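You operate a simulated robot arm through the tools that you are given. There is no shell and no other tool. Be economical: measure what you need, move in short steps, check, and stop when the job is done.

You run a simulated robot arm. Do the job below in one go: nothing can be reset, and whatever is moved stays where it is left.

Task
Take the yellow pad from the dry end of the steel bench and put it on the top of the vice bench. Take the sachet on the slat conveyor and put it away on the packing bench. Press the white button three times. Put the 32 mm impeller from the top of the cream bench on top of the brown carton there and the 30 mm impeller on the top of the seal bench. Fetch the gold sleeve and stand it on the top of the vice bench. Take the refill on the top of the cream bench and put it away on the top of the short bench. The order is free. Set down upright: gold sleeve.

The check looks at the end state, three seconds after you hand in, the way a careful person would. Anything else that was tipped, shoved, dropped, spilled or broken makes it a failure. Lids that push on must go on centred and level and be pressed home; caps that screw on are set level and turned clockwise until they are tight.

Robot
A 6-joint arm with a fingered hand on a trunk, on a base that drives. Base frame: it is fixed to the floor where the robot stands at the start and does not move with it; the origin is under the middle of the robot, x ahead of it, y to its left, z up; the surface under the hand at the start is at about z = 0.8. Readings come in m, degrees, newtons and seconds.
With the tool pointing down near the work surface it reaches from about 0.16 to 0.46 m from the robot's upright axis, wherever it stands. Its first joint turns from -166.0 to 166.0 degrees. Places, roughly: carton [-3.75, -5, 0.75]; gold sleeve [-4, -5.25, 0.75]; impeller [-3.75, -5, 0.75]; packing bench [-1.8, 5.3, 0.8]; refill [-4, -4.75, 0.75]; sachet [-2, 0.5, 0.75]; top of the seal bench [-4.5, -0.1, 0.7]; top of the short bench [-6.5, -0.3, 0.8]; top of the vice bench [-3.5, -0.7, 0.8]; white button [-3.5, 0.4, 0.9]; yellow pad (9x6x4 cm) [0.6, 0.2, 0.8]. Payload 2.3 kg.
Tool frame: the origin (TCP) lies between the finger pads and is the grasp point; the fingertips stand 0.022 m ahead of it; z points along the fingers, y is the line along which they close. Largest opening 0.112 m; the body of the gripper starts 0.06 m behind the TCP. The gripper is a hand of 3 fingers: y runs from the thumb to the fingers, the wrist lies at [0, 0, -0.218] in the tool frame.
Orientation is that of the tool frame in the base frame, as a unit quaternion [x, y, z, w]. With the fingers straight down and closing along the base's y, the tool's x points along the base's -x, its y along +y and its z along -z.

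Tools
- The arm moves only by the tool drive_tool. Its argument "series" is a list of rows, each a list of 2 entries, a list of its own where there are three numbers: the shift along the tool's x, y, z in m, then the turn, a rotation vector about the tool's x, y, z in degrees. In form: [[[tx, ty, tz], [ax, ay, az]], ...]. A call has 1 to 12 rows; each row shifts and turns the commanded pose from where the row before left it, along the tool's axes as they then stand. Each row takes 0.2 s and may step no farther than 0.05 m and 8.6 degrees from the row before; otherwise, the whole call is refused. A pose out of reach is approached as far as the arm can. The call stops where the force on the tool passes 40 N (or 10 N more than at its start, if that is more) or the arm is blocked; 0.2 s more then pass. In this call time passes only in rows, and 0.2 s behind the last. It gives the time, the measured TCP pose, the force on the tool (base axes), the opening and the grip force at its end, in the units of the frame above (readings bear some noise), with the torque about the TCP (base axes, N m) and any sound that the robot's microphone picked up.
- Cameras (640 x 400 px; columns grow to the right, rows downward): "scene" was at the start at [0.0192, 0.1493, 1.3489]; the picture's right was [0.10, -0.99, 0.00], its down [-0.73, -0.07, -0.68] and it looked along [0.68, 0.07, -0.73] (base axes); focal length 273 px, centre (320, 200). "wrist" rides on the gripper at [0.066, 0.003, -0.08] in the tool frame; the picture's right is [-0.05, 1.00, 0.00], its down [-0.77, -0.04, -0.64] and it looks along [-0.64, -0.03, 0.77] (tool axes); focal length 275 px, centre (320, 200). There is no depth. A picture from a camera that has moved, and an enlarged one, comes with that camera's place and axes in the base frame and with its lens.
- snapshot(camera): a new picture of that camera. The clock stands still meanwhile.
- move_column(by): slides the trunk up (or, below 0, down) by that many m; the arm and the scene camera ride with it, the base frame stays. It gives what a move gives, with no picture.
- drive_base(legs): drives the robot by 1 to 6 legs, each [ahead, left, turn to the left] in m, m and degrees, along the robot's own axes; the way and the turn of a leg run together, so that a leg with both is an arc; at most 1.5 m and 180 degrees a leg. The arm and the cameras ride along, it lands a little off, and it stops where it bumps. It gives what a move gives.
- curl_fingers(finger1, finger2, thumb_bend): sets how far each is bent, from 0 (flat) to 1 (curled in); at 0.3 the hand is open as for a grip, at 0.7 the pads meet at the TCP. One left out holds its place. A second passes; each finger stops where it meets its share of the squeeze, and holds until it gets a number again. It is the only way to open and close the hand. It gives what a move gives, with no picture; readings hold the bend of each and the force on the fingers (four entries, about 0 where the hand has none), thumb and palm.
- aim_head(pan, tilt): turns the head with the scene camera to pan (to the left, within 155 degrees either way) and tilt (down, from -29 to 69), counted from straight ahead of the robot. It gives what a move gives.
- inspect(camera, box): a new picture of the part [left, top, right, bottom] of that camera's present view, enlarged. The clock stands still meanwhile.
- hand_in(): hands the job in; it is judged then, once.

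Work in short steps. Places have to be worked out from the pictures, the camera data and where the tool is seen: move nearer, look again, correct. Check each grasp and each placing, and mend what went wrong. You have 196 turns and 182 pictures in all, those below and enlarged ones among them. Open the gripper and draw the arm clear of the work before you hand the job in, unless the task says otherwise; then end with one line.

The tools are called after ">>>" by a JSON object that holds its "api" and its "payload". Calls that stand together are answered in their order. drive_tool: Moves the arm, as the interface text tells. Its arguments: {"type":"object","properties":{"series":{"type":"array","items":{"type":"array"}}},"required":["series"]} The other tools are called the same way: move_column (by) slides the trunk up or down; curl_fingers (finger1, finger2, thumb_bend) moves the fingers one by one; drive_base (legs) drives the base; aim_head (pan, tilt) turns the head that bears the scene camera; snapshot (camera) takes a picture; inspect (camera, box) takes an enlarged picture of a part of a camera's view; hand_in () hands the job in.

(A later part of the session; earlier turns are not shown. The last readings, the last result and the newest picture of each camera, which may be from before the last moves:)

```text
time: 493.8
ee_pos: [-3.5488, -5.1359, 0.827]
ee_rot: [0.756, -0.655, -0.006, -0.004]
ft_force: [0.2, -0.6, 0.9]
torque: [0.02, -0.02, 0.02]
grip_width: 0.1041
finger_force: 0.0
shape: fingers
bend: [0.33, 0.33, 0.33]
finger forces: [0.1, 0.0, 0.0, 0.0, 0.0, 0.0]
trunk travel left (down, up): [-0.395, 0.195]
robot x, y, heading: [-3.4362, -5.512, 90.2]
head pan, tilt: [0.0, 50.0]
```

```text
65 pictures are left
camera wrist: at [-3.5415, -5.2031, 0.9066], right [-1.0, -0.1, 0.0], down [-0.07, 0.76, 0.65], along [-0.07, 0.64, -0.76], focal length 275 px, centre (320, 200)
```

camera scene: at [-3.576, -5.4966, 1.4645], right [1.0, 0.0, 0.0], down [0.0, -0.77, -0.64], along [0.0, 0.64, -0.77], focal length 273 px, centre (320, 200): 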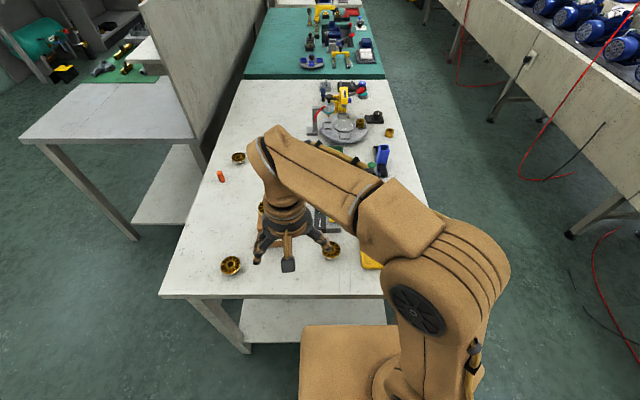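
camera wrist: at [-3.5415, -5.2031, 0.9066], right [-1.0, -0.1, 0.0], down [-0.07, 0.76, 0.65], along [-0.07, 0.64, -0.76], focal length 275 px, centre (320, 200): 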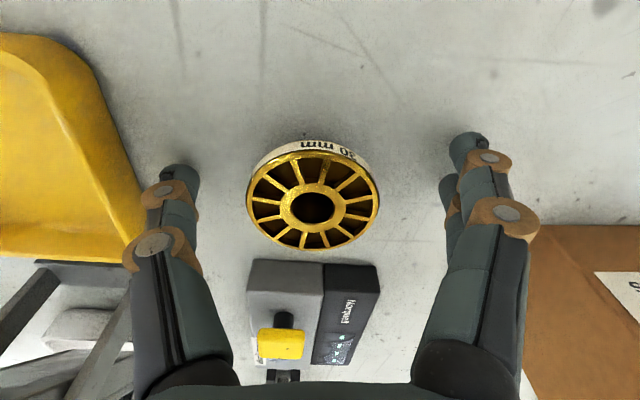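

>>> {"api": "curl_fingers", "payload": {"finger1": 0.7, "finger2": 0.7, "thumb_bend": 0.7}}

>>> {"api": "drive_tool", "payload": {"series": [[[0, 0, -0.03], [0, 0, 0]], [[0, 0, -0.05], [0, 0, 0]], [[0, 0, -0.05], [0, 0, 0]], [[0, 0, -0.05], [0, 0, 0]], [[0, 0, -0.05], [0, 0, 0]]]}}

>>> {"api": "snapshot", "payload": {"camera": "wrist"}}

```text
time: 494.8
ee_pos: [-3.5488, -5.1364, 0.8277]
ee_rot: [0.756, -0.654, -0.005, -0.003]
ft_force: [-0.7, 0.7, -0.6]
torque: [0.02, -0.01, 0.02]
grip_width: 0.0284
finger_force: 15.6
shape: fingers
bend: [0.61, 0.59, 0.65]
finger forces: [6.8, 8.9, 0.1, 0.1, 15.4, 0.0]
trunk travel left (down, up): [-0.395, 0.195]
robot x, y, heading: [-3.437, -5.5158, 89.9]
head pan, tilt: [0.0, 50.0]
```

```text
time: 496.0
ee_pos: [-3.5446, -5.1393, 1.0576]
ee_rot: [0.756, -0.654, -0.005, -0.003]
ft_force: [-0.1, -1.0, -3.0]
torque: [0.01, 0.0, 0.0]
grip_width: 0.0282
finger_force: 15.9
shape: fingers
bend: [0.61, 0.59, 0.65]
finger forces: [6.8, 9.1, 0.0, 0.0, 15.7, 0.0]
trunk travel left (down, up): [-0.395, 0.195]
robot x, y, heading: [-3.4346, -5.5182, 90.1]
head pan, tilt: [0.0, 50.0]
```

```text
64 pictures are left
camera wrist: at [-3.538, -5.2056, 1.1379], right [-1.0, -0.1, 0.0], down [-0.07, 0.76, 0.65], along [-0.07, 0.64, -0.76], focal length 275 px, centre (320, 200)
```

wrist: 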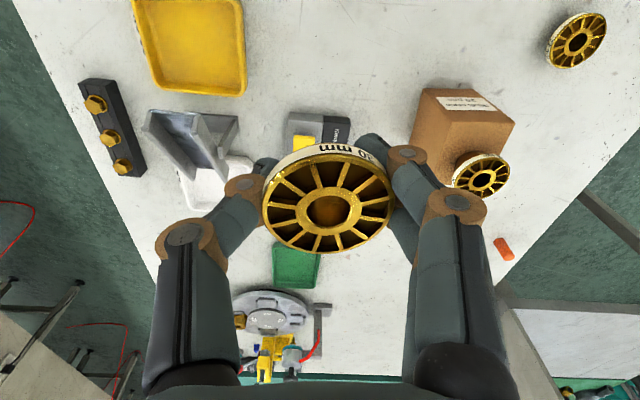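

30 mm impeller held. I tuck the arm, back off, and go around to the aisle behind (x≈-5.2).

>>> {"api": "drive_tool", "payload": {"series": [[[0.045, 0, 0], [0, 0, 0]], [[0.045, 0, 0], [0, 0, 0]]]}}

>>> {"api": "drive_base", "payload": {"legs": [[-0.4, 0, 0], [0, 0.9, 0], [0, 0.9, 0]]}}

>>> {"api": "aim_head", "payload": {"pan": 0, "tilt": 22}}

>>> {"api": "snapshot", "payload": {"camera": "scene"}}

```text
time: 496.6
ee_pos: [-3.5382, -5.2307, 1.0572]
ee_rot: [0.756, -0.655, -0.005, -0.003]
ft_force: [0.6, -0.9, -3.1]
torque: [-0.02, -0.04, 0.01]
grip_width: 0.028
finger_force: 15.9
shape: fingers
bend: [0.61, 0.59, 0.65]
finger forces: [6.7, 9.1, 0.0, 0.0, 15.4, 0.0]
trunk travel left (down, up): [-0.395, 0.195]
robot x, y, heading: [-3.4341, -5.5182, 90.3]
head pan, tilt: [0.0, 50.0]
```

```text
time: 507.7
ee_pos: [-5.3388, -5.6464, 1.0571]
ee_rot: [0.769, -0.64, -0.005, -0.003]
ft_force: [-0.3, -0.3, -2.7]
torque: [0.05, -0.01, -0.02]
grip_width: 0.0281
finger_force: 15.7
shape: fingers
bend: [0.62, 0.59, 0.65]
finger forces: [6.6, 9.0, 0.1, 0.0, 15.3, 0.1]
trunk travel left (down, up): [-0.395, 0.195]
robot x, y, heading: [-5.2291, -5.9238, 92.2]
head pan, tilt: [0.0, 50.0]
```

```text
time: 508.7
ee_pos: [-5.3377, -5.6468, 1.0562]
ee_rot: [0.769, -0.64, -0.006, -0.003]
ft_force: [0.2, -0.4, -2.5]
torque: [-0.02, 0.02, 0.0]
grip_width: 0.0282
finger_force: 15.4
shape: fingers
bend: [0.62, 0.59, 0.65]
finger forces: [6.6, 9.0, 0.1, 0.1, 15.4, 0.0]
trunk travel left (down, up): [-0.395, 0.195]
robot x, y, heading: [-5.2259, -5.9268, 92.3]
head pan, tilt: [0.0, 22.0]
```

```text
63 pictures are left
camera scene: at [-5.3661, -5.8991, 1.5067], right [1.0, 0.04, 0.0], down [0.01, -0.38, -0.93], along [-0.04, 0.93, -0.38], focal length 273 px, centre (320, 200)
```

scene: 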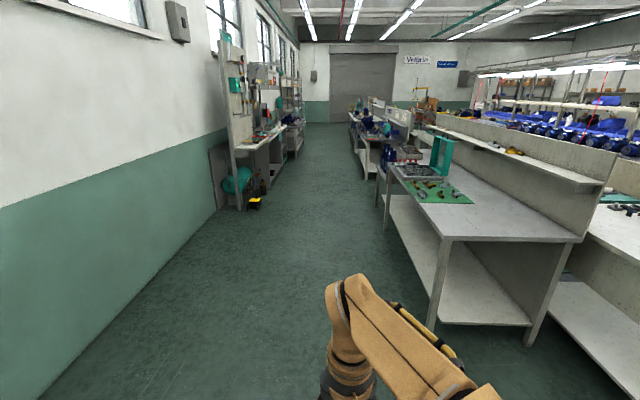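

Aisle clear at x≈-5.2. I drive up to around y≈-0.9.

>>> {"api": "drive_base", "payload": {"legs": [[1.25, 0, -2.2], [1.25, 0, 0], [1.25, 0, 0], [1.0, 0, 0]]}}

>>> {"api": "aim_head", "payload": {"pan": -45, "tilt": 30}}

>>> {"api": "snapshot", "payload": {"camera": "scene"}}

>>> {"api": "aim_head", "payload": {"pan": 50, "tilt": 25}}

>>> {"api": "snapshot", "payload": {"camera": "scene"}}

```text
time: 531.3
ee_pos: [-5.3767, -0.9524, 1.0567]
ee_rot: [0.76, -0.65, -0.005, -0.004]
ft_force: [-0.7, 0.0, -2.8]
torque: [-0.01, 0.01, 0.0]
grip_width: 0.0278
finger_force: 15.1
shape: fingers
bend: [0.62, 0.59, 0.65]
finger forces: [6.7, 9.0, 0.1, 0.1, 15.1, 0.1]
trunk travel left (down, up): [-0.395, 0.195]
robot x, y, heading: [-5.2713, -1.2381, 90.8]
head pan, tilt: [0.0, 22.0]
```

```text
time: 532.4
ee_pos: [-5.3755, -0.9527, 1.0571]
ee_rot: [0.76, -0.65, -0.005, -0.003]
ft_force: [-1.3, -0.2, -3.0]
torque: [-0.01, -0.01, 0.0]
grip_width: 0.0279
finger_force: 15.7
shape: fingers
bend: [0.62, 0.59, 0.65]
finger forces: [6.6, 9.0, 0.0, 0.0, 15.0, 0.0]
trunk travel left (down, up): [-0.395, 0.195]
robot x, y, heading: [-5.2689, -1.237, 90.5]
head pan, tilt: [-45.0, 30.0]
```

```text
62 pictures are left
camera scene: at [-5.3476, -1.2329, 1.494], right [0.72, -0.7, 0.0], down [-0.35, -0.36, -0.87], along [0.61, 0.62, -0.5], focal length 273 px, centre (320, 200)
```

scene: 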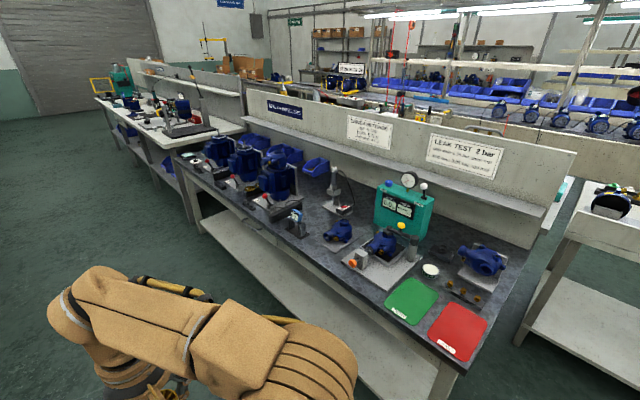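

```text
time: 534.1
ee_pos: [-5.3762, -0.9528, 1.0577]
ee_rot: [0.76, -0.65, -0.005, -0.003]
ft_force: [-0.9, -0.4, -2.9]
torque: [-0.01, 0.02, 0.0]
grip_width: 0.0279
finger_force: 15.6
shape: fingers
bend: [0.62, 0.59, 0.65]
finger forces: [6.6, 9.1, 0.0, 0.0, 15.2, 0.1]
trunk travel left (down, up): [-0.395, 0.195]
robot x, y, heading: [-5.2685, -1.2357, 90.7]
head pan, tilt: [50.0, 25.0]
```

```text
61 pictures are left
camera scene: at [-5.482, -1.2391, 1.502], right [0.64, 0.77, 0.0], down [0.33, -0.27, -0.91], along [-0.7, 0.58, -0.42], focal length 273 px, centre (320, 200)
```

scene: 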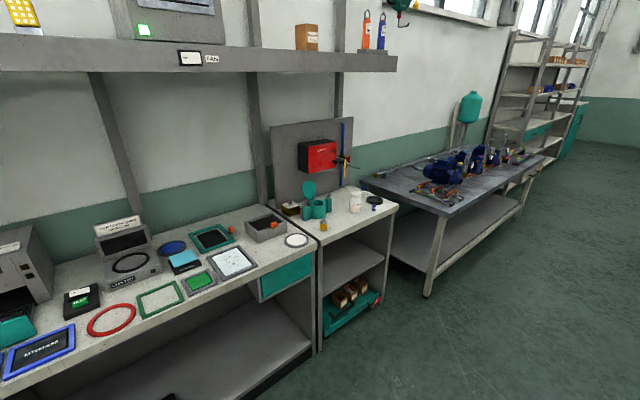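

The dark leak-test bench spans the seal-bench location. I zoom to check its signs and free space.

>>> {"api": "drive_base", "payload": {"legs": [[0.75, 0, 0], [0, 0, -90]]}}

>>> {"api": "aim_head", "payload": {"pan": 0, "tilt": 40}}

>>> {"api": "snapshot", "payload": {"camera": "scene"}}

```text
time: 542.0
ee_pos: [-5.0003, -0.3878, 1.0563]
ee_rot: [-0.083, 0.997, 0.001, 0.006]
ft_force: [-0.9, -0.1, -3.8]
torque: [0.02, 0.04, -0.01]
grip_width: 0.0277
finger_force: 14.8
shape: fingers
bend: [0.62, 0.59, 0.65]
finger forces: [6.6, 9.0, 0.1, 0.0, 14.8, 0.0]
trunk travel left (down, up): [-0.395, 0.195]
robot x, y, heading: [-5.2852, -0.4978, 1.1]
head pan, tilt: [50.0, 25.0]
```

```text
time: 543.2
ee_pos: [-4.9999, -0.3885, 1.0567]
ee_rot: [-0.081, 0.997, 0.002, 0.006]
ft_force: [0.4, -0.5, -2.6]
torque: [0.01, 0.03, 0.01]
grip_width: 0.0277
finger_force: 15.8
shape: fingers
bend: [0.62, 0.59, 0.65]
finger forces: [6.6, 9.0, 0.0, 0.0, 14.8, 0.0]
trunk travel left (down, up): [-0.395, 0.195]
robot x, y, heading: [-5.2813, -0.4992, 1.2]
head pan, tilt: [0.0, 40.0]
```

```text
60 pictures are left
camera scene: at [-5.2604, -0.3541, 1.4787], right [0.02, -1.0, 0.0], down [-0.64, -0.01, -0.77], along [0.77, 0.01, -0.64], focal length 273 px, centre (320, 200)
```

scene: 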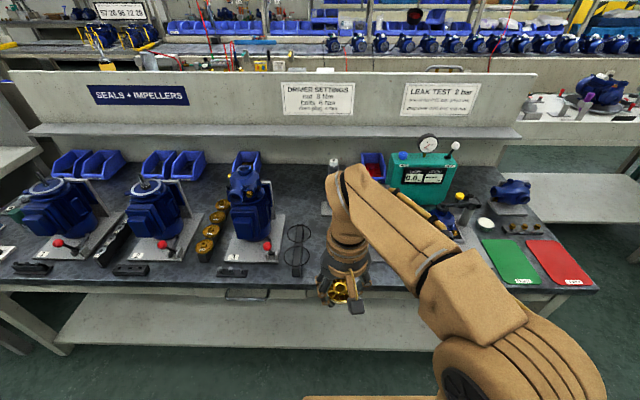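

This is "SEALS + IMPELLERS". I use the wrist camera to view the free area beneath the hand.

>>> {"api": "snapshot", "payload": {"camera": "wrist"}}

```text
59 pictures are left
camera wrist: at [-5.0664, -0.3956, 1.1365], right [-0.12, 0.99, 0.0], down [0.76, 0.09, 0.64], along [0.64, 0.08, -0.76], focal length 275 px, centre (320, 200)
```

wrist: 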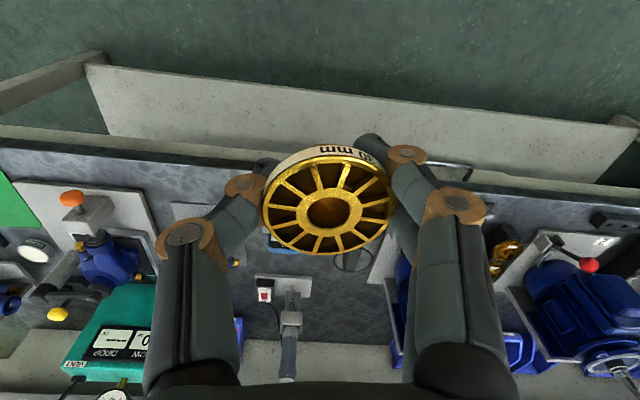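

I strafe right to see the bench strip hidden by the arm.

>>> {"api": "drive_base", "payload": {"legs": [[0, -0.45, 0]]}}

>>> {"api": "aim_head", "payload": {"pan": 25, "tilt": 45}}

>>> {"api": "inspect", "payload": {"camera": "scene", "box": [120, 100, 440, 300]}}

```text
time: 545.8
ee_pos: [-4.9918, -0.8301, 1.0562]
ee_rot: [-0.083, 0.997, 0.002, 0.006]
ft_force: [-0.4, 0.3, -3.8]
torque: [-0.01, 0.06, -0.04]
grip_width: 0.0277
finger_force: 15.1
shape: fingers
bend: [0.62, 0.59, 0.65]
finger forces: [6.5, 9.0, 0.0, 0.0, 14.9, 0.0]
trunk travel left (down, up): [-0.395, 0.195]
robot x, y, heading: [-5.2752, -0.9393, 1.2]
head pan, tilt: [0.0, 40.0]
```

```text
time: 546.7
ee_pos: [-4.9911, -0.8288, 1.0572]
ee_rot: [-0.083, 0.997, 0.001, 0.006]
ft_force: [-0.4, 0.1, -3.7]
torque: [0.0, -0.02, 0.0]
grip_width: 0.0274
finger_force: 14.8
shape: fingers
bend: [0.62, 0.59, 0.65]
finger forces: [6.6, 9.0, 0.0, 0.1, 14.9, 0.0]
trunk travel left (down, up): [-0.395, 0.195]
robot x, y, heading: [-5.273, -0.94, 1.1]
head pan, tilt: [25.0, 45.0]
```

```text
2.00 times, centred on (280, 200) of scene
camera zoom: at [-5.2639, -0.762, 1.4714], right [0.44, -0.9, 0.0], down [-0.63, -0.31, -0.71], along [0.63, 0.31, -0.71], focal length 545 px, centre (400, 200)
```

zoom: 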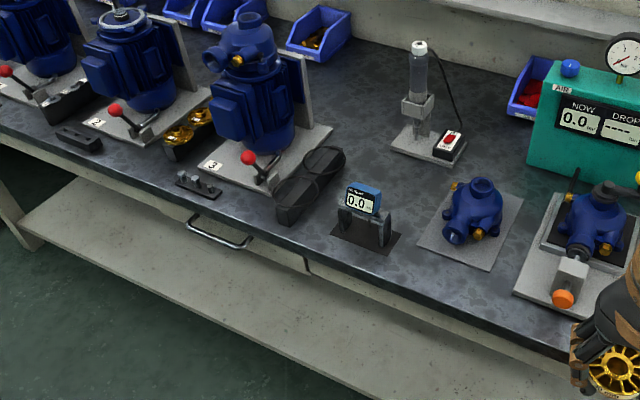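

Triangulation gives bench z≈0.70 and a clear patch centred about (-4.54, -0.40). I move in front of it and lower the trunk 10 cm.

>>> {"api": "drive_base", "payload": {"legs": [[0, 0.46, -1], [0.3, 0, 0]]}}

>>> {"api": "aim_head", "payload": {"pan": 0, "tilt": 52}}

>>> {"api": "snapshot", "payload": {"camera": "wrist"}}

>>> {"api": "snapshot", "payload": {"camera": "scene"}}

```text
time: 551.2
ee_pos: [-4.691, -0.3711, 1.0575]
ee_rot: [-0.073, 0.997, 0.001, 0.004]
ft_force: [0.7, -0.1, -3.0]
torque: [-0.02, 0.03, 0.0]
grip_width: 0.0276
finger_force: 14.8
shape: fingers
bend: [0.62, 0.59, 0.65]
finger forces: [6.6, 9.0, 0.0, 0.0, 14.8, 0.0]
trunk travel left (down, up): [-0.395, 0.195]
robot x, y, heading: [-4.9753, -0.4763, -0.0]
head pan, tilt: [25.0, 45.0]
```

```text
time: 552.1
ee_pos: [-4.6923, -0.3704, 1.0572]
ee_rot: [-0.074, 0.997, 0.001, 0.006]
ft_force: [0.0, 0.3, -3.0]
torque: [-0.01, 0.03, -0.02]
grip_width: 0.0278
finger_force: 15.5
shape: fingers
bend: [0.62, 0.59, 0.65]
finger forces: [6.6, 9.0, 0.0, 0.0, 14.8, 0.0]
trunk travel left (down, up): [-0.395, 0.195]
robot x, y, heading: [-4.9812, -0.4702, 0.2]
head pan, tilt: [0.0, 52.0]
```

```text
57 pictures are left
camera wrist: at [-4.7581, -0.378, 1.1365], right [-0.1, 0.99, 0.0], down [0.76, 0.07, 0.64], along [0.64, 0.07, -0.76], focal length 275 px, centre (320, 200)
```

wrist: 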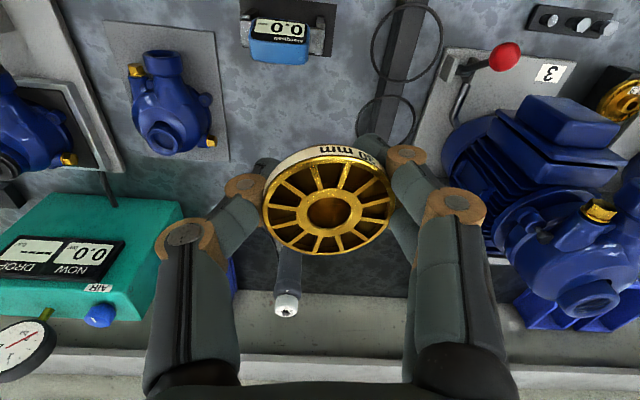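

```text
56 pictures are left
camera scene: at [-4.9613, -0.3333, 1.4619], right [0.0, -1.0, 0.0], down [-0.79, 0.0, -0.62], along [0.62, 0.0, -0.79], focal length 273 px, centre (320, 200)
```

scene: 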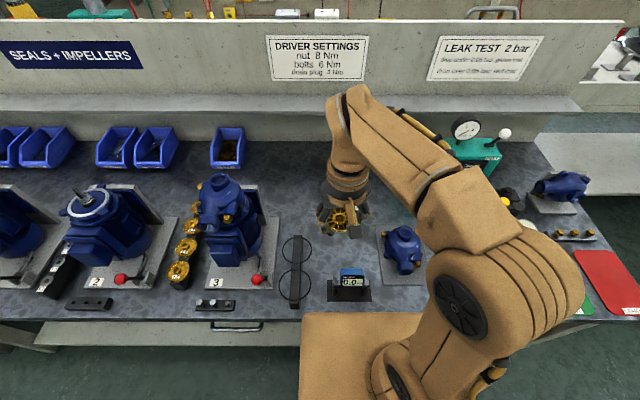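

Patch confirmed: x −4.66…−4.45, y −0.51…−0.285. I lower the trunk and move the impeller over (-4.55, -0.40).

>>> {"api": "move_column", "payload": {"by": -0.1}}

>>> {"api": "drive_tool", "payload": {"series": [[[0, 0, 0.035], [0, 0, 0]], [[0, 0, 0.035], [0, 0, 0]], [[-0.034, -0.0127, 0], [0, 0, 0]], [[-0.034, -0.0127, 0], [0, 0, 0]], [[-0.034, -0.0127, 0], [0, 0, 0]], [[-0.034, -0.0127, 0], [0, 0, 0]]]}}

>>> {"api": "snapshot", "payload": {"camera": "wrist"}}

>>> {"api": "snapshot", "payload": {"camera": "scene"}}

```text
time: 553.4
ee_pos: [-4.6913, -0.3711, 0.9577]
ee_rot: [-0.073, 0.997, 0.002, 0.007]
ft_force: [-0.7, 0.3, -3.0]
torque: [-0.02, 0.0, -0.02]
grip_width: 0.0273
finger_force: 15.4
shape: fingers
bend: [0.62, 0.59, 0.65]
finger forces: [6.6, 8.9, 0.1, 0.1, 14.8, 0.0]
trunk travel left (down, up): [-0.295, 0.295]
robot x, y, heading: [-4.9704, -0.4744, -0.0]
head pan, tilt: [0.0, 52.0]
```

```text
time: 554.8
ee_pos: [-4.5461, -0.3992, 0.8874]
ee_rot: [-0.073, 0.997, 0.002, 0.004]
ft_force: [0.2, 0.5, -2.7]
torque: [0.0, 0.03, 0.01]
grip_width: 0.0272
finger_force: 15.8
shape: fingers
bend: [0.62, 0.59, 0.65]
finger forces: [6.9, 9.0, 0.0, 0.1, 14.9, 0.1]
trunk travel left (down, up): [-0.295, 0.295]
robot x, y, heading: [-4.9741, -0.4702, 0.0]
head pan, tilt: [0.0, 52.0]
```

```text
55 pictures are left
camera wrist: at [-4.6131, -0.4064, 0.9674], right [-0.1, 0.99, 0.0], down [0.76, 0.07, 0.64], along [0.64, 0.07, -0.77], focal length 275 px, centre (320, 200)
```

wrist: 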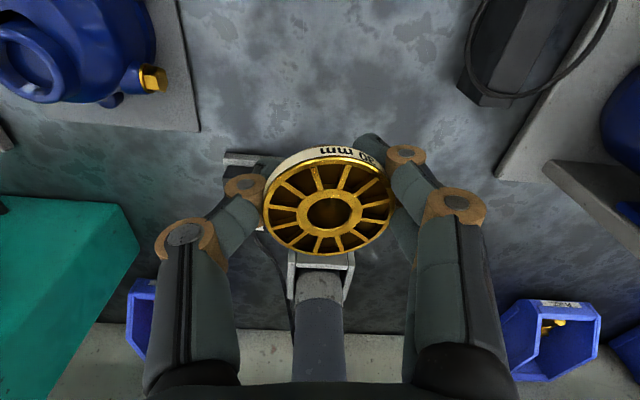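

```text
54 pictures are left
camera scene: at [-4.9605, -0.3335, 1.3618], right [0.0, -1.0, 0.0], down [-0.79, 0.0, -0.61], along [0.61, 0.0, -0.79], focal length 273 px, centre (320, 200)
```

scene: 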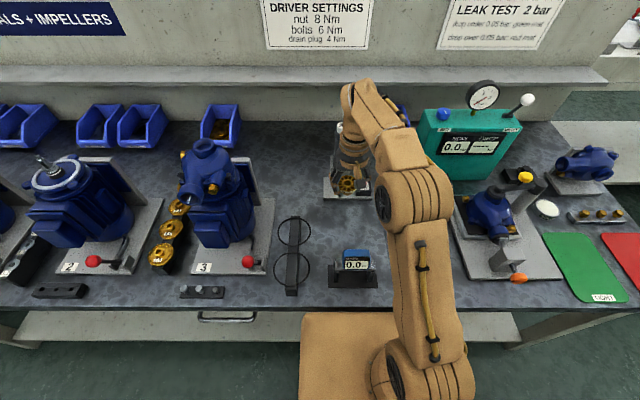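

The torque driver is close behind, so I pull back 2.5 cm and descend most of the way.

>>> {"api": "drive_tool", "payload": {"series": [[[0.025, 0, 0.01], [0, 0, 0]], [[0, 0, 0.04], [0, 0, 0]], [[0, 0, 0.04], [0, 0, 0]], [[0, 0, 0.035], [0, 0, 0]]]}}

>>> {"api": "snapshot", "payload": {"camera": "wrist"}}

>>> {"api": "inspect", "payload": {"camera": "scene", "box": [260, 110, 420, 300]}}

```text
time: 555.8
ee_pos: [-4.5728, -0.4032, 0.766]
ee_rot: [-0.074, 0.997, 0.001, 0.006]
ft_force: [0.0, 0.5, -2.9]
torque: [-0.02, -0.01, 0.01]
grip_width: 0.0272
finger_force: 15.9
shape: fingers
bend: [0.62, 0.59, 0.65]
finger forces: [6.7, 9.0, 0.0, 0.0, 14.8, 0.0]
trunk travel left (down, up): [-0.295, 0.295]
robot x, y, heading: [-4.9748, -0.4772, 0.2]
head pan, tilt: [0.0, 52.0]
```

```text
53 pictures are left
camera wrist: at [-4.6389, -0.4092, 0.8451], right [-0.1, 0.99, 0.0], down [0.76, 0.07, 0.64], along [0.64, 0.07, -0.76], focal length 275 px, centre (320, 200)
```

wrist: 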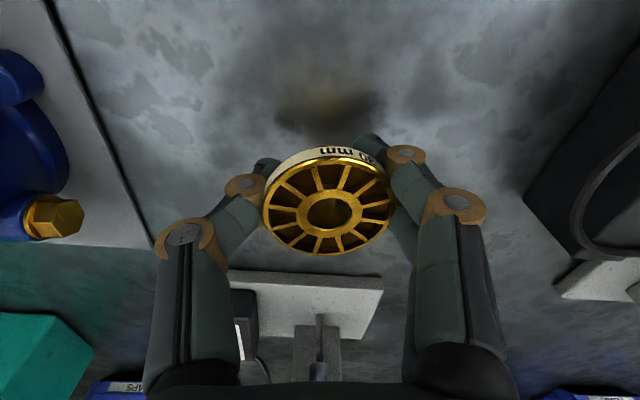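

```text
2.11 times, centred on (340, 205) of scene
camera zoom: at [-4.9611, -0.3334, 1.3619], right [0.0, -1.0, 0.0], down [-0.79, 0.0, -0.62], along [0.62, 0.0, -0.79], focal length 574 px, centre (278, 190)
```

zoom: 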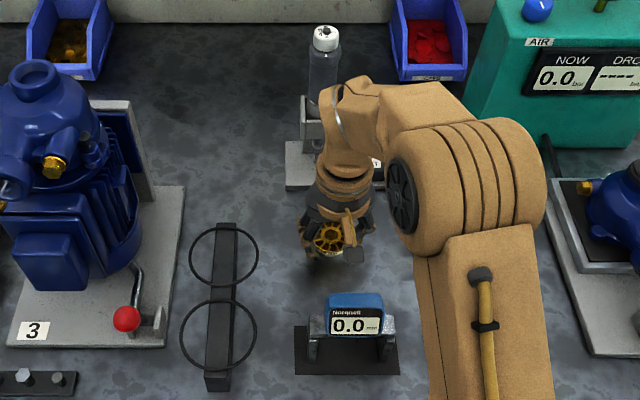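

Clear all around. Descend and creep to contact.

>>> {"api": "drive_tool", "payload": {"series": [[[0, 0, 0.022], [0, 0, 0]], [[0, 0, 0.007], [0, 0, 0]], [[0, 0, 0.003], [0, 0, 0]], [[0, 0, 0.003], [0, 0, 0]]]}}

```text
time: 556.4
ee_pos: [-4.5729, -0.4024, 0.7457]
ee_rot: [-0.073, 0.997, 0.004, 0.015]
ft_force: [-8.1, -0.2, 34.2]
torque: [0.36, 0.38, 0.06]
grip_width: 0.0264
finger_force: 34.0
shape: fingers
bend: [0.66, 0.64, 0.67]
finger forces: [21.9, 23.1, 0.1, 0.0, 24.0, 0.0]
trunk travel left (down, up): [-0.295, 0.295]
robot x, y, heading: [-4.9755, -0.4733, 0.1]
head pan, tilt: [0.0, 52.0]
stopped in row 2: the force on the tool passed its limit at 54 N (the readings are from after the stop); the commanded pose is now the measured one
```

Contact came at 0.746 (bench ≈0.715). Ease up 3 mm and check.

>>> {"api": "drive_tool", "payload": {"series": [[[0, 0, -0.0035], [0, 0, 0]]]}}

>>> {"api": "snapshot", "payload": {"camera": "wrist"}}

```text
time: 556.8
ee_pos: [-4.5705, -0.4038, 0.7465]
ee_rot: [-0.073, 0.997, 0.003, 0.013]
ft_force: [-5.5, 1.8, 12.6]
torque: [0.34, 0.29, 0.15]
grip_width: 0.0267
finger_force: 23.0
shape: fingers
bend: [0.65, 0.63, 0.67]
finger forces: [14.4, 17.3, 0.0, 0.0, 14.2, 0.0]
trunk travel left (down, up): [-0.295, 0.295]
robot x, y, heading: [-4.9769, -0.4744, 0.1]
head pan, tilt: [0.0, 52.0]
```

```text
51 pictures are left
camera wrist: at [-4.6384, -0.411, 0.8241], right [-0.1, 0.99, 0.0], down [0.75, 0.07, 0.66], along [0.65, 0.07, -0.76], focal length 275 px, centre (320, 200)
```

wrist: 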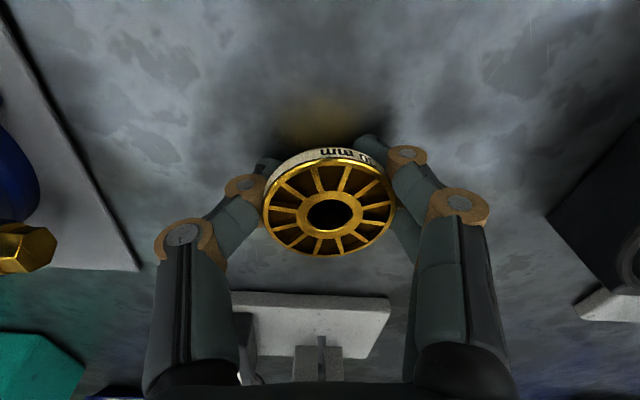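

>>> {"api": "drive_tool", "payload": {"series": [[[0, 0, -0.002], [0, 0, 0]]]}}

>>> {"api": "curl_fingers", "payload": {"finger1": 0.55, "finger2": 0.54, "thumb_bend": 0.59}}

>>> {"api": "drive_tool", "payload": {"series": [[[0, 0, -0.003], [0, 0, 0]]]}}

>>> {"api": "curl_fingers", "payload": {"finger1": 0.5, "finger2": 0.5, "thumb_bend": 0.5}}

>>> {"api": "curl_fingers", "payload": {"finger1": 0.3, "finger2": 0.3, "thumb_bend": 0.3}}

>>> {"api": "snapshot", "payload": {"camera": "wrist"}}

```text
time: 557.2
ee_pos: [-4.57, -0.4053, 0.7468]
ee_rot: [-0.073, 0.997, 0.003, 0.011]
ft_force: [0.0, 0.5, -0.1]
torque: [0.0, 0.01, 0.0]
grip_width: 0.0269
finger_force: 15.0
shape: fingers
bend: [0.63, 0.61, 0.66]
finger forces: [6.8, 8.6, 0.0, 0.0, 14.5, 0.0]
trunk travel left (down, up): [-0.295, 0.295]
robot x, y, heading: [-4.9764, -0.4743, 0.1]
head pan, tilt: [0.0, 52.0]
```

```text
time: 558.2
ee_pos: [-4.5702, -0.404, 0.7481]
ee_rot: [-0.074, 0.997, 0.003, 0.012]
ft_force: [0.0, -1.2, 0.7]
torque: [0.04, 0.01, -0.03]
grip_width: 0.0339
finger_force: 2.2
shape: fingers
bend: [0.57, 0.54, 0.59]
finger forces: [1.9, 0.1, 0.1, 0.0, 0.8, 0.1]
trunk travel left (down, up): [-0.295, 0.295]
robot x, y, heading: [-4.9785, -0.4752, 0.2]
head pan, tilt: [0.0, 52.0]
```

```text
time: 558.6
ee_pos: [-4.5706, -0.4039, 0.7498]
ee_rot: [-0.073, 0.997, 0.003, 0.011]
ft_force: [0.3, 0.1, 0.3]
torque: [0.03, 0.02, -0.01]
grip_width: 0.036
finger_force: 1.0
shape: fingers
bend: [0.55, 0.54, 0.59]
finger forces: [0.1, 0.6, 0.0, 0.1, 1.0, 0.0]
trunk travel left (down, up): [-0.295, 0.295]
robot x, y, heading: [-4.9795, -0.4785, -0.1]
head pan, tilt: [0.0, 52.0]
```

```text
time: 559.6
ee_pos: [-4.5708, -0.4049, 0.7513]
ee_rot: [-0.073, 0.997, 0.003, 0.012]
ft_force: [0.5, -0.4, 0.2]
torque: [0.01, -0.01, -0.01]
grip_width: 0.0544
finger_force: 0.2
shape: fingers
bend: [0.5, 0.5, 0.5]
finger forces: [0.0, 0.0, 0.0, 0.1, 0.0, 0.0]
trunk travel left (down, up): [-0.295, 0.295]
robot x, y, heading: [-4.9792, -0.4747, -0.0]
head pan, tilt: [0.0, 52.0]
```

```text
time: 560.6
ee_pos: [-4.5706, -0.4038, 0.751]
ee_rot: [-0.073, 0.997, 0.003, 0.012]
ft_force: [0.0, 0.6, -0.9]
torque: [0.0, 0.0, 0.01]
grip_width: 0.1114
finger_force: 0.0
shape: fingers
bend: [0.3, 0.3, 0.3]
finger forces: [0.0, 0.1, 0.0, 0.0, 0.1, 0.1]
trunk travel left (down, up): [-0.295, 0.295]
robot x, y, heading: [-4.9771, -0.4781, 0.1]
head pan, tilt: [0.0, 52.0]
```

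```text
50 pictures are left
camera wrist: at [-4.6369, -0.4109, 0.829], right [-0.1, 0.99, 0.0], down [0.75, 0.07, 0.65], along [0.65, 0.07, -0.76], focal length 275 px, centre (320, 200)
```

wrist: 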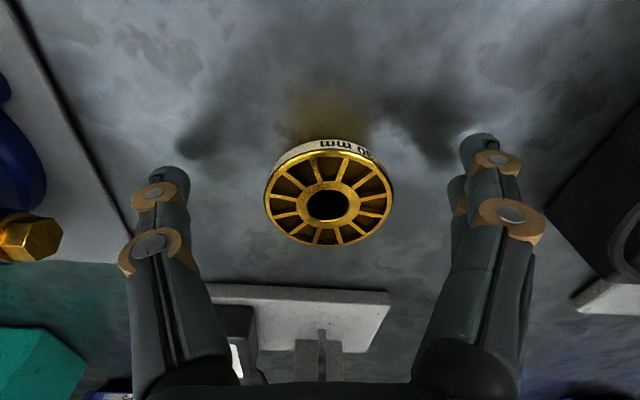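

Impeller stands free. Rise, retract, and go back to the cream bench for the refill.

>>> {"api": "drive_tool", "payload": {"series": [[[0, 0, -0.045], [0, 0, 0]], [[0, 0, -0.045], [0, 0, 0]], [[0, 0, -0.045], [0, 0, 0]], [[0, 0, -0.045], [0, 0, 0]], [[0.045, 0, -0.02], [0, 0, 0]], [[0.045, 0, 0], [0, 0, 0]], [[0.04, 0, 0], [0, 0, 0]]]}}

>>> {"api": "snapshot", "payload": {"camera": "scene"}}

>>> {"api": "move_column", "payload": {"by": 0.1}}

>>> {"api": "drive_base", "payload": {"legs": [[-0.25, 0, 0], [0, 0, -90], [1.15, 0, 0], [1.15, 0, 0], [1.15, 0, 0], [1.0, 0, 0]]}}

```text
time: 562.2
ee_pos: [-4.7043, -0.4242, 0.9463]
ee_rot: [-0.073, 0.997, 0.003, 0.012]
ft_force: [0.1, 0.2, 0.3]
torque: [0.01, 0.04, -0.04]
grip_width: 0.111
finger_force: 0.1
shape: fingers
bend: [0.3, 0.3, 0.3]
finger forces: [0.0, 0.0, 0.0, 0.0, 0.1, 0.0]
trunk travel left (down, up): [-0.295, 0.295]
robot x, y, heading: [-4.9748, -0.4738, 0.2]
head pan, tilt: [0.0, 52.0]
```

```text
49 pictures are left
camera scene: at [-4.9623, -0.3336, 1.3619], right [0.0, -1.0, 0.0], down [-0.79, 0.0, -0.62], along [0.62, 0.0, -0.79], focal length 273 px, centre (320, 200)
```

scene: 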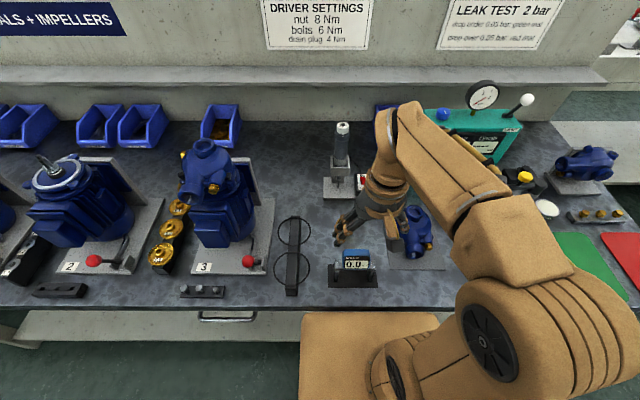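

```text
time: 563.5
ee_pos: [-4.7036, -0.4257, 1.0456]
ee_rot: [-0.074, 0.997, 0.003, 0.012]
ft_force: [0.7, 0.4, -0.4]
torque: [-0.03, 0.02, -0.01]
grip_width: 0.1113
finger_force: 0.1
shape: fingers
bend: [0.3, 0.3, 0.3]
finger forces: [0.1, 0.1, 0.0, 0.0, 0.0, 0.0]
trunk travel left (down, up): [-0.395, 0.195]
robot x, y, heading: [-4.977, -0.4735, 0.3]
head pan, tilt: [0.0, 52.0]
```

```text
time: 590.4
ee_pos: [-4.9723, -5.2314, 1.0467]
ee_rot: [0.634, 0.774, -0.006, 0.01]
ft_force: [0.5, -0.5, -0.1]
torque: [-0.03, -0.02, 0.0]
grip_width: 0.1111
finger_force: 0.1
shape: fingers
bend: [0.3, 0.3, 0.3]
finger forces: [0.1, 0.0, 0.0, 0.0, 0.0, 0.0]
trunk travel left (down, up): [-0.395, 0.195]
robot x, y, heading: [-5.0357, -4.9612, -86.8]
head pan, tilt: [0.0, 52.0]
```

>>> {"api": "drive_base", "payload": {"legs": [[0, 0, 87], [0.75, 0.05, 0]]}}

>>> {"api": "aim_head", "payload": {"pan": 0, "tilt": 45}}

>>> {"api": "snapshot", "payload": {"camera": "wrist"}}

>>> {"api": "snapshot", "payload": {"camera": "scene"}}

```text
time: 598.3
ee_pos: [-3.9816, -4.8651, 1.0471]
ee_rot: [-0.071, 0.997, 0.002, 0.011]
ft_force: [0.1, -0.7, -0.3]
torque: [0.03, -0.02, -0.03]
grip_width: 0.1113
finger_force: 0.2
shape: fingers
bend: [0.3, 0.3, 0.3]
finger forces: [0.0, 0.0, 0.1, 0.0, 0.0, 0.0]
trunk travel left (down, up): [-0.395, 0.195]
robot x, y, heading: [-4.2508, -4.9143, -0.3]
head pan, tilt: [0.0, 52.0]
```

```text
time: 599.0
ee_pos: [-3.9818, -4.8664, 1.047]
ee_rot: [-0.071, 0.997, 0.003, 0.011]
ft_force: [-0.8, 0.3, -0.8]
torque: [0.02, -0.01, -0.01]
grip_width: 0.1111
finger_force: 0.0
shape: fingers
bend: [0.3, 0.3, 0.3]
finger forces: [0.0, 0.0, 0.0, 0.1, 0.0, 0.0]
trunk travel left (down, up): [-0.395, 0.195]
robot x, y, heading: [-4.2542, -4.9146, -0.1]
head pan, tilt: [0.0, 45.0]
```

```text
48 pictures are left
camera wrist: at [-4.0489, -4.8727, 1.1252], right [-0.09, 1.0, 0.0], down [0.75, 0.07, 0.65], along [0.65, 0.07, -0.76], focal length 275 px, centre (320, 200)
```

wrist: 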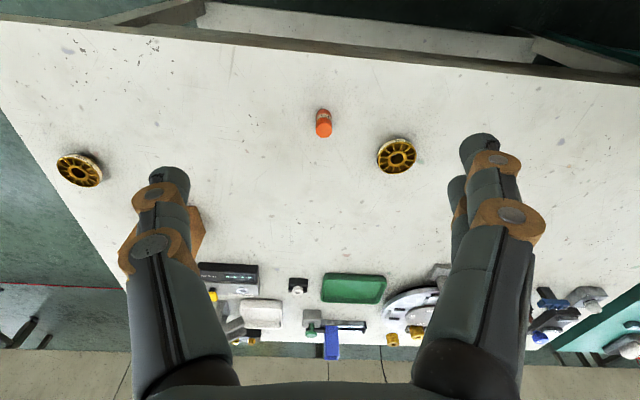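

```text
47 pictures are left
camera scene: at [-4.2327, -4.7726, 1.4714], right [0.0, -1.0, 0.0], down [-0.71, 0.0, -0.71], along [0.71, 0.0, -0.71], focal length 273 px, centre (320, 200)
```

scene: 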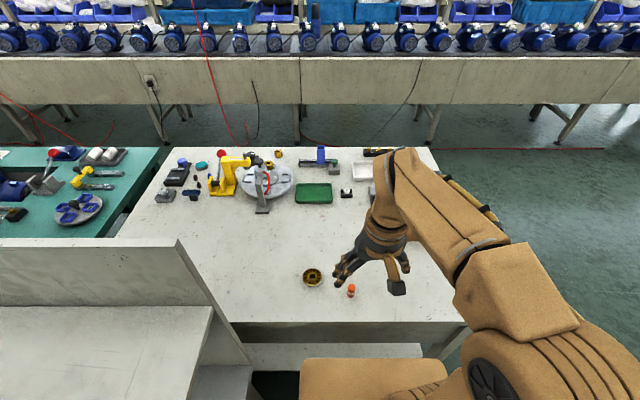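

Refill at (-3.902, -4.850), top ≈0.84, with the 20 mm impeller 9 cm away; I pre-narrow the fingers and approach.

>>> {"api": "curl_fingers", "payload": {"finger1": 0.45, "finger2": 0.45, "thumb_bend": 0.45}}

>>> {"api": "drive_tool", "payload": {"series": [[[-0.041, 0.002, 0.02], [0, 0, 0]], [[-0.0405, 0.0025, 0.02], [0, 0, 0]], [[0, 0, 0.045], [0, 0, 0]], [[0, 0, 0.045], [0, 0, 0]]]}}

>>> {"api": "snapshot", "payload": {"camera": "wrist"}}

```text
time: 600.0
ee_pos: [-3.9814, -4.8663, 1.0461]
ee_rot: [-0.07, 0.997, 0.003, 0.012]
ft_force: [0.2, 0.7, -0.5]
torque: [-0.03, -0.01, 0.01]
grip_width: 0.0703
finger_force: 0.0
shape: fingers
bend: [0.45, 0.45, 0.45]
finger forces: [0.0, 0.0, 0.0, 0.1, 0.1, 0.1]
trunk travel left (down, up): [-0.395, 0.195]
robot x, y, heading: [-4.2574, -4.9118, -0.2]
head pan, tilt: [0.0, 45.0]
```

```text
time: 601.0
ee_pos: [-3.898, -4.8497, 0.9163]
ee_rot: [-0.07, 0.997, 0.003, 0.012]
ft_force: [-0.5, -0.4, 0.5]
torque: [-0.02, 0.01, 0.0]
grip_width: 0.07
finger_force: 0.2
shape: fingers
bend: [0.45, 0.45, 0.45]
finger forces: [0.1, 0.1, 0.0, 0.0, 0.0, 0.0]
trunk travel left (down, up): [-0.395, 0.195]
robot x, y, heading: [-4.2523, -4.9088, -0.3]
head pan, tilt: [0.0, 45.0]
```

```text
46 pictures are left
camera wrist: at [-3.9664, -4.8555, 0.9949], right [-0.09, 1.0, 0.0], down [0.75, 0.07, 0.65], along [0.65, 0.07, -0.76], focal length 275 px, centre (320, 200)
```

wrist: 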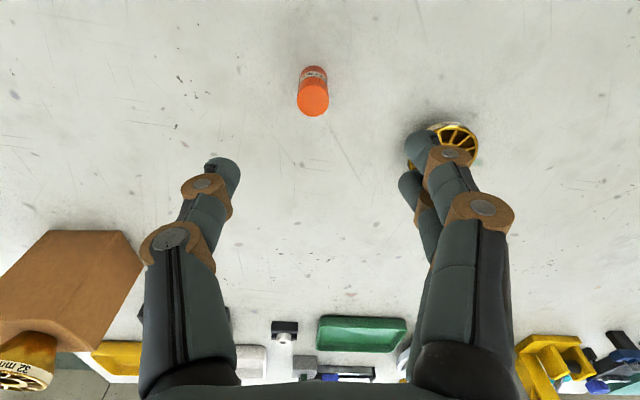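

Align and descend; stop midway for a check on the neighbouring impeller.

>>> {"api": "drive_tool", "payload": {"series": [[[0.0063, -0.002, 0.03], [0, 0, 0]], [[0, 0, 0.03], [0, 0, 0]]]}}

>>> {"api": "snapshot", "payload": {"camera": "wrist"}}

```text
time: 601.6
ee_pos: [-3.9046, -4.8524, 0.859]
ee_rot: [-0.071, 0.997, 0.002, 0.011]
ft_force: [-0.1, -0.1, 0.2]
torque: [-0.01, 0.01, 0.0]
grip_width: 0.07
finger_force: 0.1
shape: fingers
bend: [0.45, 0.45, 0.45]
finger forces: [0.1, 0.0, 0.0, 0.0, 0.0, 0.0]
trunk travel left (down, up): [-0.395, 0.195]
robot x, y, heading: [-4.2564, -4.9095, -0.3]
head pan, tilt: [0.0, 45.0]
```

```text
45 pictures are left
camera wrist: at [-3.9726, -4.8593, 0.9377], right [-0.09, 1.0, 0.0], down [0.75, 0.07, 0.65], along [0.65, 0.07, -0.76], focal length 275 px, centre (320, 200)
```

wrist: 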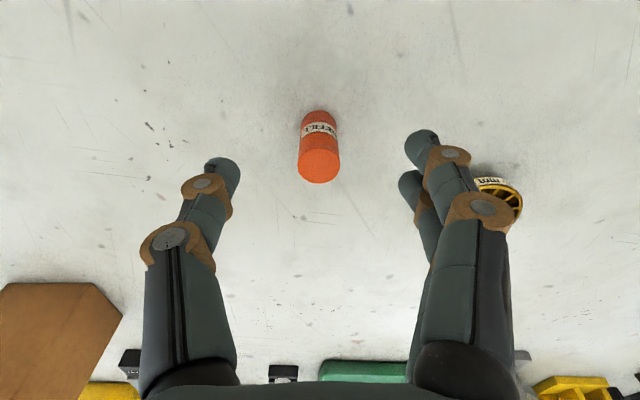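

Good. Descend to 0.83 and close.

>>> {"api": "drive_tool", "payload": {"series": [[[0, 0, 0.029], [0, 0, 0]]]}}

>>> {"api": "curl_fingers", "payload": {"finger1": 0.75, "finger2": 0.75, "thumb_bend": 0.75}}

>>> {"api": "drive_tool", "payload": {"series": [[[0, 0, -0.03], [0, 0, 0]], [[0, 0, -0.05], [0, 0, 0]], [[0, 0, -0.05], [0, 0, 0]], [[0, 0, -0.05], [0, 0, 0]], [[0, 0, -0.04], [0, 0, 0]]]}}

>>> {"api": "snapshot", "payload": {"camera": "wrist"}}

```text
time: 602.0
ee_pos: [-3.9016, -4.8525, 0.8314]
ee_rot: [-0.07, 0.997, 0.002, 0.011]
ft_force: [0.7, 0.1, 0.0]
torque: [-0.01, 0.03, 0.04]
grip_width: 0.0701
finger_force: 0.1
shape: fingers
bend: [0.45, 0.45, 0.45]
finger forces: [0.0, 0.0, 0.0, 0.0, 0.0, 0.0]
trunk travel left (down, up): [-0.395, 0.195]
robot x, y, heading: [-4.2576, -4.9145, -0.3]
head pan, tilt: [0.0, 45.0]
```

```text
time: 603.0
ee_pos: [-3.9037, -4.8529, 0.8321]
ee_rot: [-0.071, 0.997, 0.002, 0.012]
ft_force: [0.4, 0.5, 0.2]
torque: [0.01, -0.01, 0.01]
grip_width: 0.0124
finger_force: 9.9
shape: fingers
bend: [0.71, 0.74, 0.69]
finger forces: [8.9, 1.7, 0.1, 0.0, 9.4, 0.1]
trunk travel left (down, up): [-0.395, 0.195]
robot x, y, heading: [-4.2524, -4.9108, -0.2]
head pan, tilt: [0.0, 45.0]
```

```text
time: 604.2
ee_pos: [-3.907, -4.8503, 1.052]
ee_rot: [-0.07, 0.997, 0.003, 0.013]
ft_force: [0.5, -0.5, 0.5]
torque: [-0.04, 0.01, 0.01]
grip_width: 0.012
finger_force: 9.9
shape: fingers
bend: [0.71, 0.75, 0.69]
finger forces: [8.9, 1.0, 0.0, 0.0, 9.1, 0.0]
trunk travel left (down, up): [-0.395, 0.195]
robot x, y, heading: [-4.2575, -4.9102, -0.2]
head pan, tilt: [0.0, 45.0]
```

```text
44 pictures are left
camera wrist: at [-3.9756, -4.8573, 1.1302], right [-0.09, 1.0, 0.0], down [0.75, 0.07, 0.66], along [0.65, 0.07, -0.76], focal length 275 px, centre (320, 200)
```

wrist: 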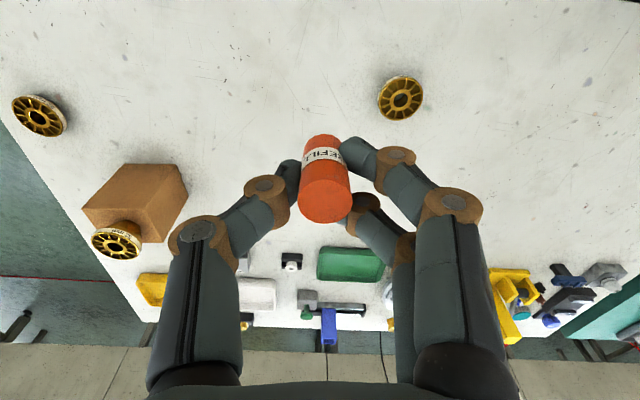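

Refill held. I back out and drive up the rear aisle to the short bench.

>>> {"api": "drive_base", "payload": {"legs": [[-0.8, 0, 0], [0, 0, 90], [1.1, 0, 0], [1.1, 0, 0], [1.1, 0, 0], [1.1, 0, 0]]}}

>>> {"api": "drive_base", "payload": {"legs": [[0, 0, 90]]}}

>>> {"api": "snapshot", "payload": {"camera": "scene"}}

>>> {"api": "snapshot", "payload": {"camera": "wrist"}}

```text
time: 633.1
ee_pos: [-5.1458, -0.2075, 1.0509]
ee_rot: [0.762, -0.647, -0.01, -0.006]
ft_force: [-0.2, 1.5, 0.4]
torque: [-0.03, -0.01, 0.0]
grip_width: 0.0122
finger_force: 8.9
shape: fingers
bend: [0.71, 0.75, 0.69]
finger forces: [8.8, 0.9, 0.1, 0.0, 9.1, 0.0]
trunk travel left (down, up): [-0.395, 0.195]
robot x, y, heading: [-5.0736, -0.5519, 91.0]
head pan, tilt: [0.0, 45.0]
```

```text
time: 637.4
ee_pos: [-5.4166, -0.6318, 1.052]
ee_rot: [0.996, 0.093, -0.013, 0.002]
ft_force: [-0.6, 0.5, 0.0]
torque: [0.02, 0.0, 0.02]
grip_width: 0.0122
finger_force: 9.1
shape: fingers
bend: [0.71, 0.75, 0.69]
finger forces: [8.7, 0.8, 0.1, 0.1, 8.9, 0.0]
trunk travel left (down, up): [-0.395, 0.195]
robot x, y, heading: [-5.0766, -0.5549, -177.3]
head pan, tilt: [0.0, 45.0]
```

```text
43 pictures are left
camera scene: at [-5.0898, -0.6933, 1.4714], right [-0.04, 1.0, 0.0], down [0.71, 0.03, -0.71], along [-0.71, -0.03, -0.71], focal length 273 px, centre (320, 200)
```

scene: 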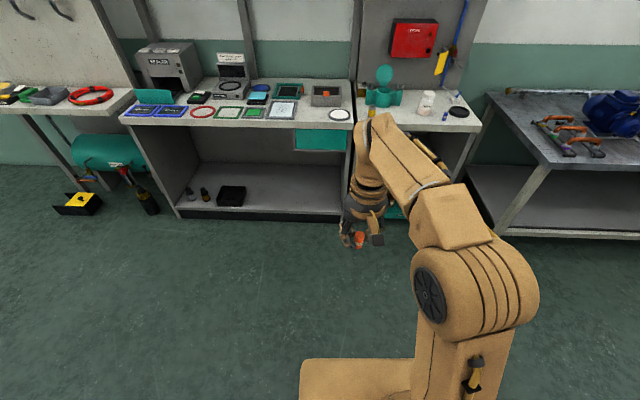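

```text
42 pictures are left
camera wrist: at [-5.3497, -0.6207, 1.1296], right [0.14, -0.99, 0.0], down [-0.75, -0.1, 0.65], along [-0.65, -0.1, -0.76], focal length 275 px, centre (320, 200)
```

wrist: 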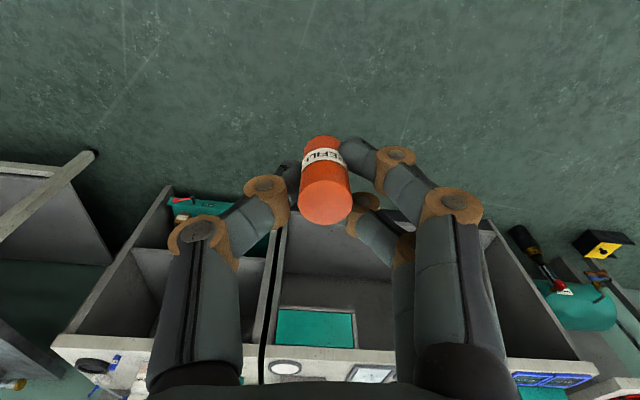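

I zoom in on the short bench's top for a free spot.

>>> {"api": "inspect", "payload": {"camera": "scene", "box": [340, 50, 500, 150]}}

```text
4.00 times, centred on (420, 100) of scene
camera zoom: at [-5.0898, -0.6933, 1.4714], right [-0.04, 1.0, 0.0], down [0.71, 0.03, -0.71], along [-0.71, -0.03, -0.71], focal length 1090 px, centre (-80, 600)
```

zoom: 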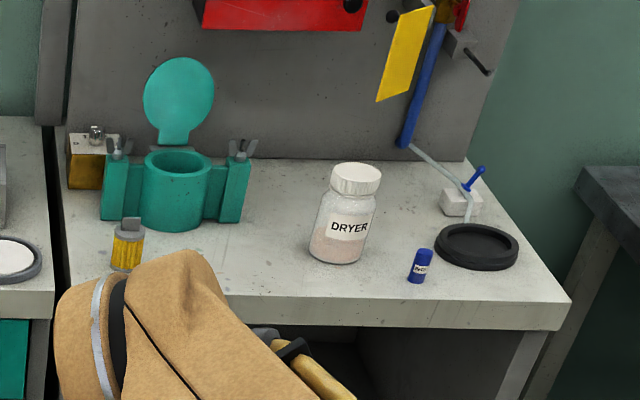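

There's a similar blue refill on this bench. Free spot ≈(-6.35, -0.36). I drive up to it.

>>> {"api": "drive_base", "payload": {"legs": [[0, -0.25, -2.7], [0.9, 0, 0]]}}

>>> {"api": "snapshot", "payload": {"camera": "scene"}}

>>> {"api": "snapshot", "payload": {"camera": "wrist"}}

```text
time: 643.5
ee_pos: [-6.3096, -0.3584, 1.0517]
ee_rot: [0.998, 0.066, -0.011, 0.003]
ft_force: [0.5, -0.9, 0.4]
torque: [-0.03, -0.03, -0.02]
grip_width: 0.0119
finger_force: 8.7
shape: fingers
bend: [0.71, 0.75, 0.69]
finger forces: [8.9, 0.8, 0.0, 0.1, 8.8, 0.1]
trunk travel left (down, up): [-0.395, 0.195]
robot x, y, heading: [-5.9592, -0.2986, 179.3]
head pan, tilt: [0.0, 45.0]
```

```text
40 pictures are left
camera scene: at [-5.9856, -0.4383, 1.4714], right [0.01, 1.0, 0.0], down [0.71, -0.01, -0.71], along [-0.71, 0.01, -0.71], focal length 273 px, centre (320, 200)
```

scene: 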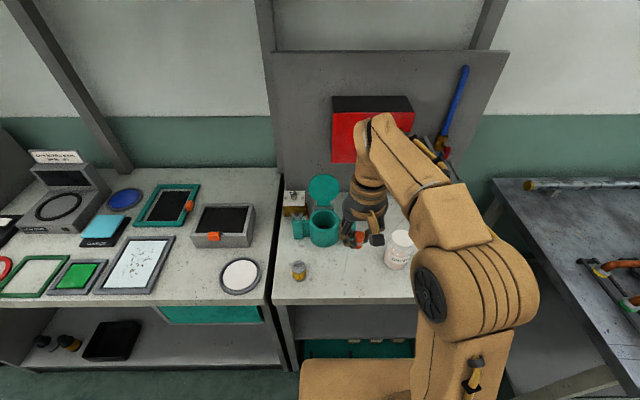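

```text
39 pictures are left
camera wrist: at [-6.2412, -0.3517, 1.1296], right [0.09, -1.0, 0.0], down [-0.75, -0.06, 0.65], along [-0.65, -0.06, -0.76], focal length 275 px, centre (320, 200)
```

wrist: 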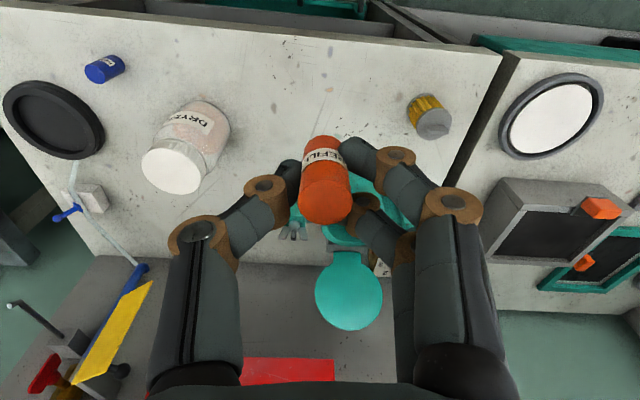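

Target (-6.36, -0.37) is clear. Shift and descend.

>>> {"api": "drive_tool", "payload": {"series": [[[-0.0255, 0.0025, 0.03], [0, 0, 0]], [[-0.0255, 0.0025, 0.03], [0, 0, 0]], [[0, 0, 0.045], [0, 0, 0]], [[0, 0, 0.045], [0, 0, 0]], [[0, 0, 0.045], [0, 0, 0]]]}}

>>> {"api": "snapshot", "payload": {"camera": "wrist"}}

>>> {"api": "inspect", "payload": {"camera": "scene", "box": [280, 180, 440, 300]}}

```text
time: 644.7
ee_pos: [-6.3641, -0.3721, 0.8551]
ee_rot: [0.998, 0.067, -0.012, 0.003]
ft_force: [0.2, 0.2, -0.6]
torque: [-0.02, 0.01, 0.02]
grip_width: 0.012
finger_force: 8.6
shape: fingers
bend: [0.71, 0.75, 0.69]
finger forces: [8.8, 0.5, 0.0, 0.0, 8.7, 0.0]
trunk travel left (down, up): [-0.395, 0.195]
robot x, y, heading: [-5.9621, -0.2999, 179.1]
head pan, tilt: [0.0, 45.0]
```

```text
38 pictures are left
camera wrist: at [-6.2958, -0.3658, 0.9339], right [0.09, -1.0, 0.0], down [-0.75, -0.06, 0.65], along [-0.65, -0.06, -0.76], focal length 275 px, centre (320, 200)
```

wrist: 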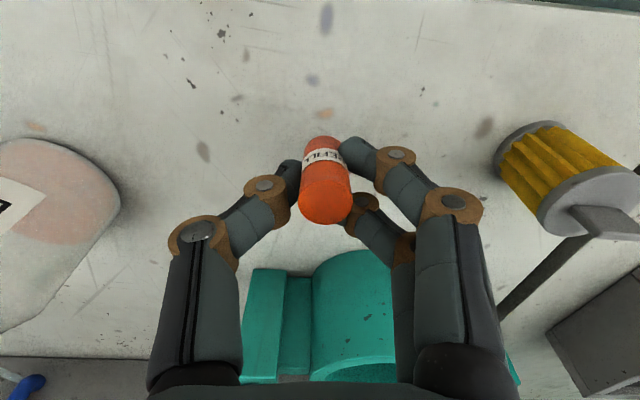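

```text
3.33 times, centred on (360, 240) of scene
camera zoom: at [-5.9858, -0.4385, 1.4714], right [0.01, 1.0, 0.0], down [0.71, -0.01, -0.71], along [-0.71, 0.01, -0.71], focal length 909 px, centre (187, 67)
```

zoom: 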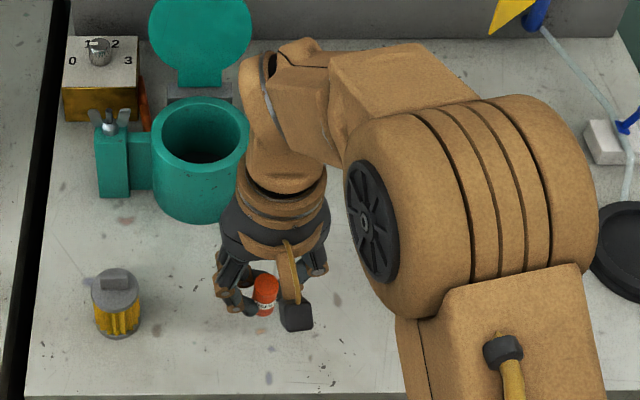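

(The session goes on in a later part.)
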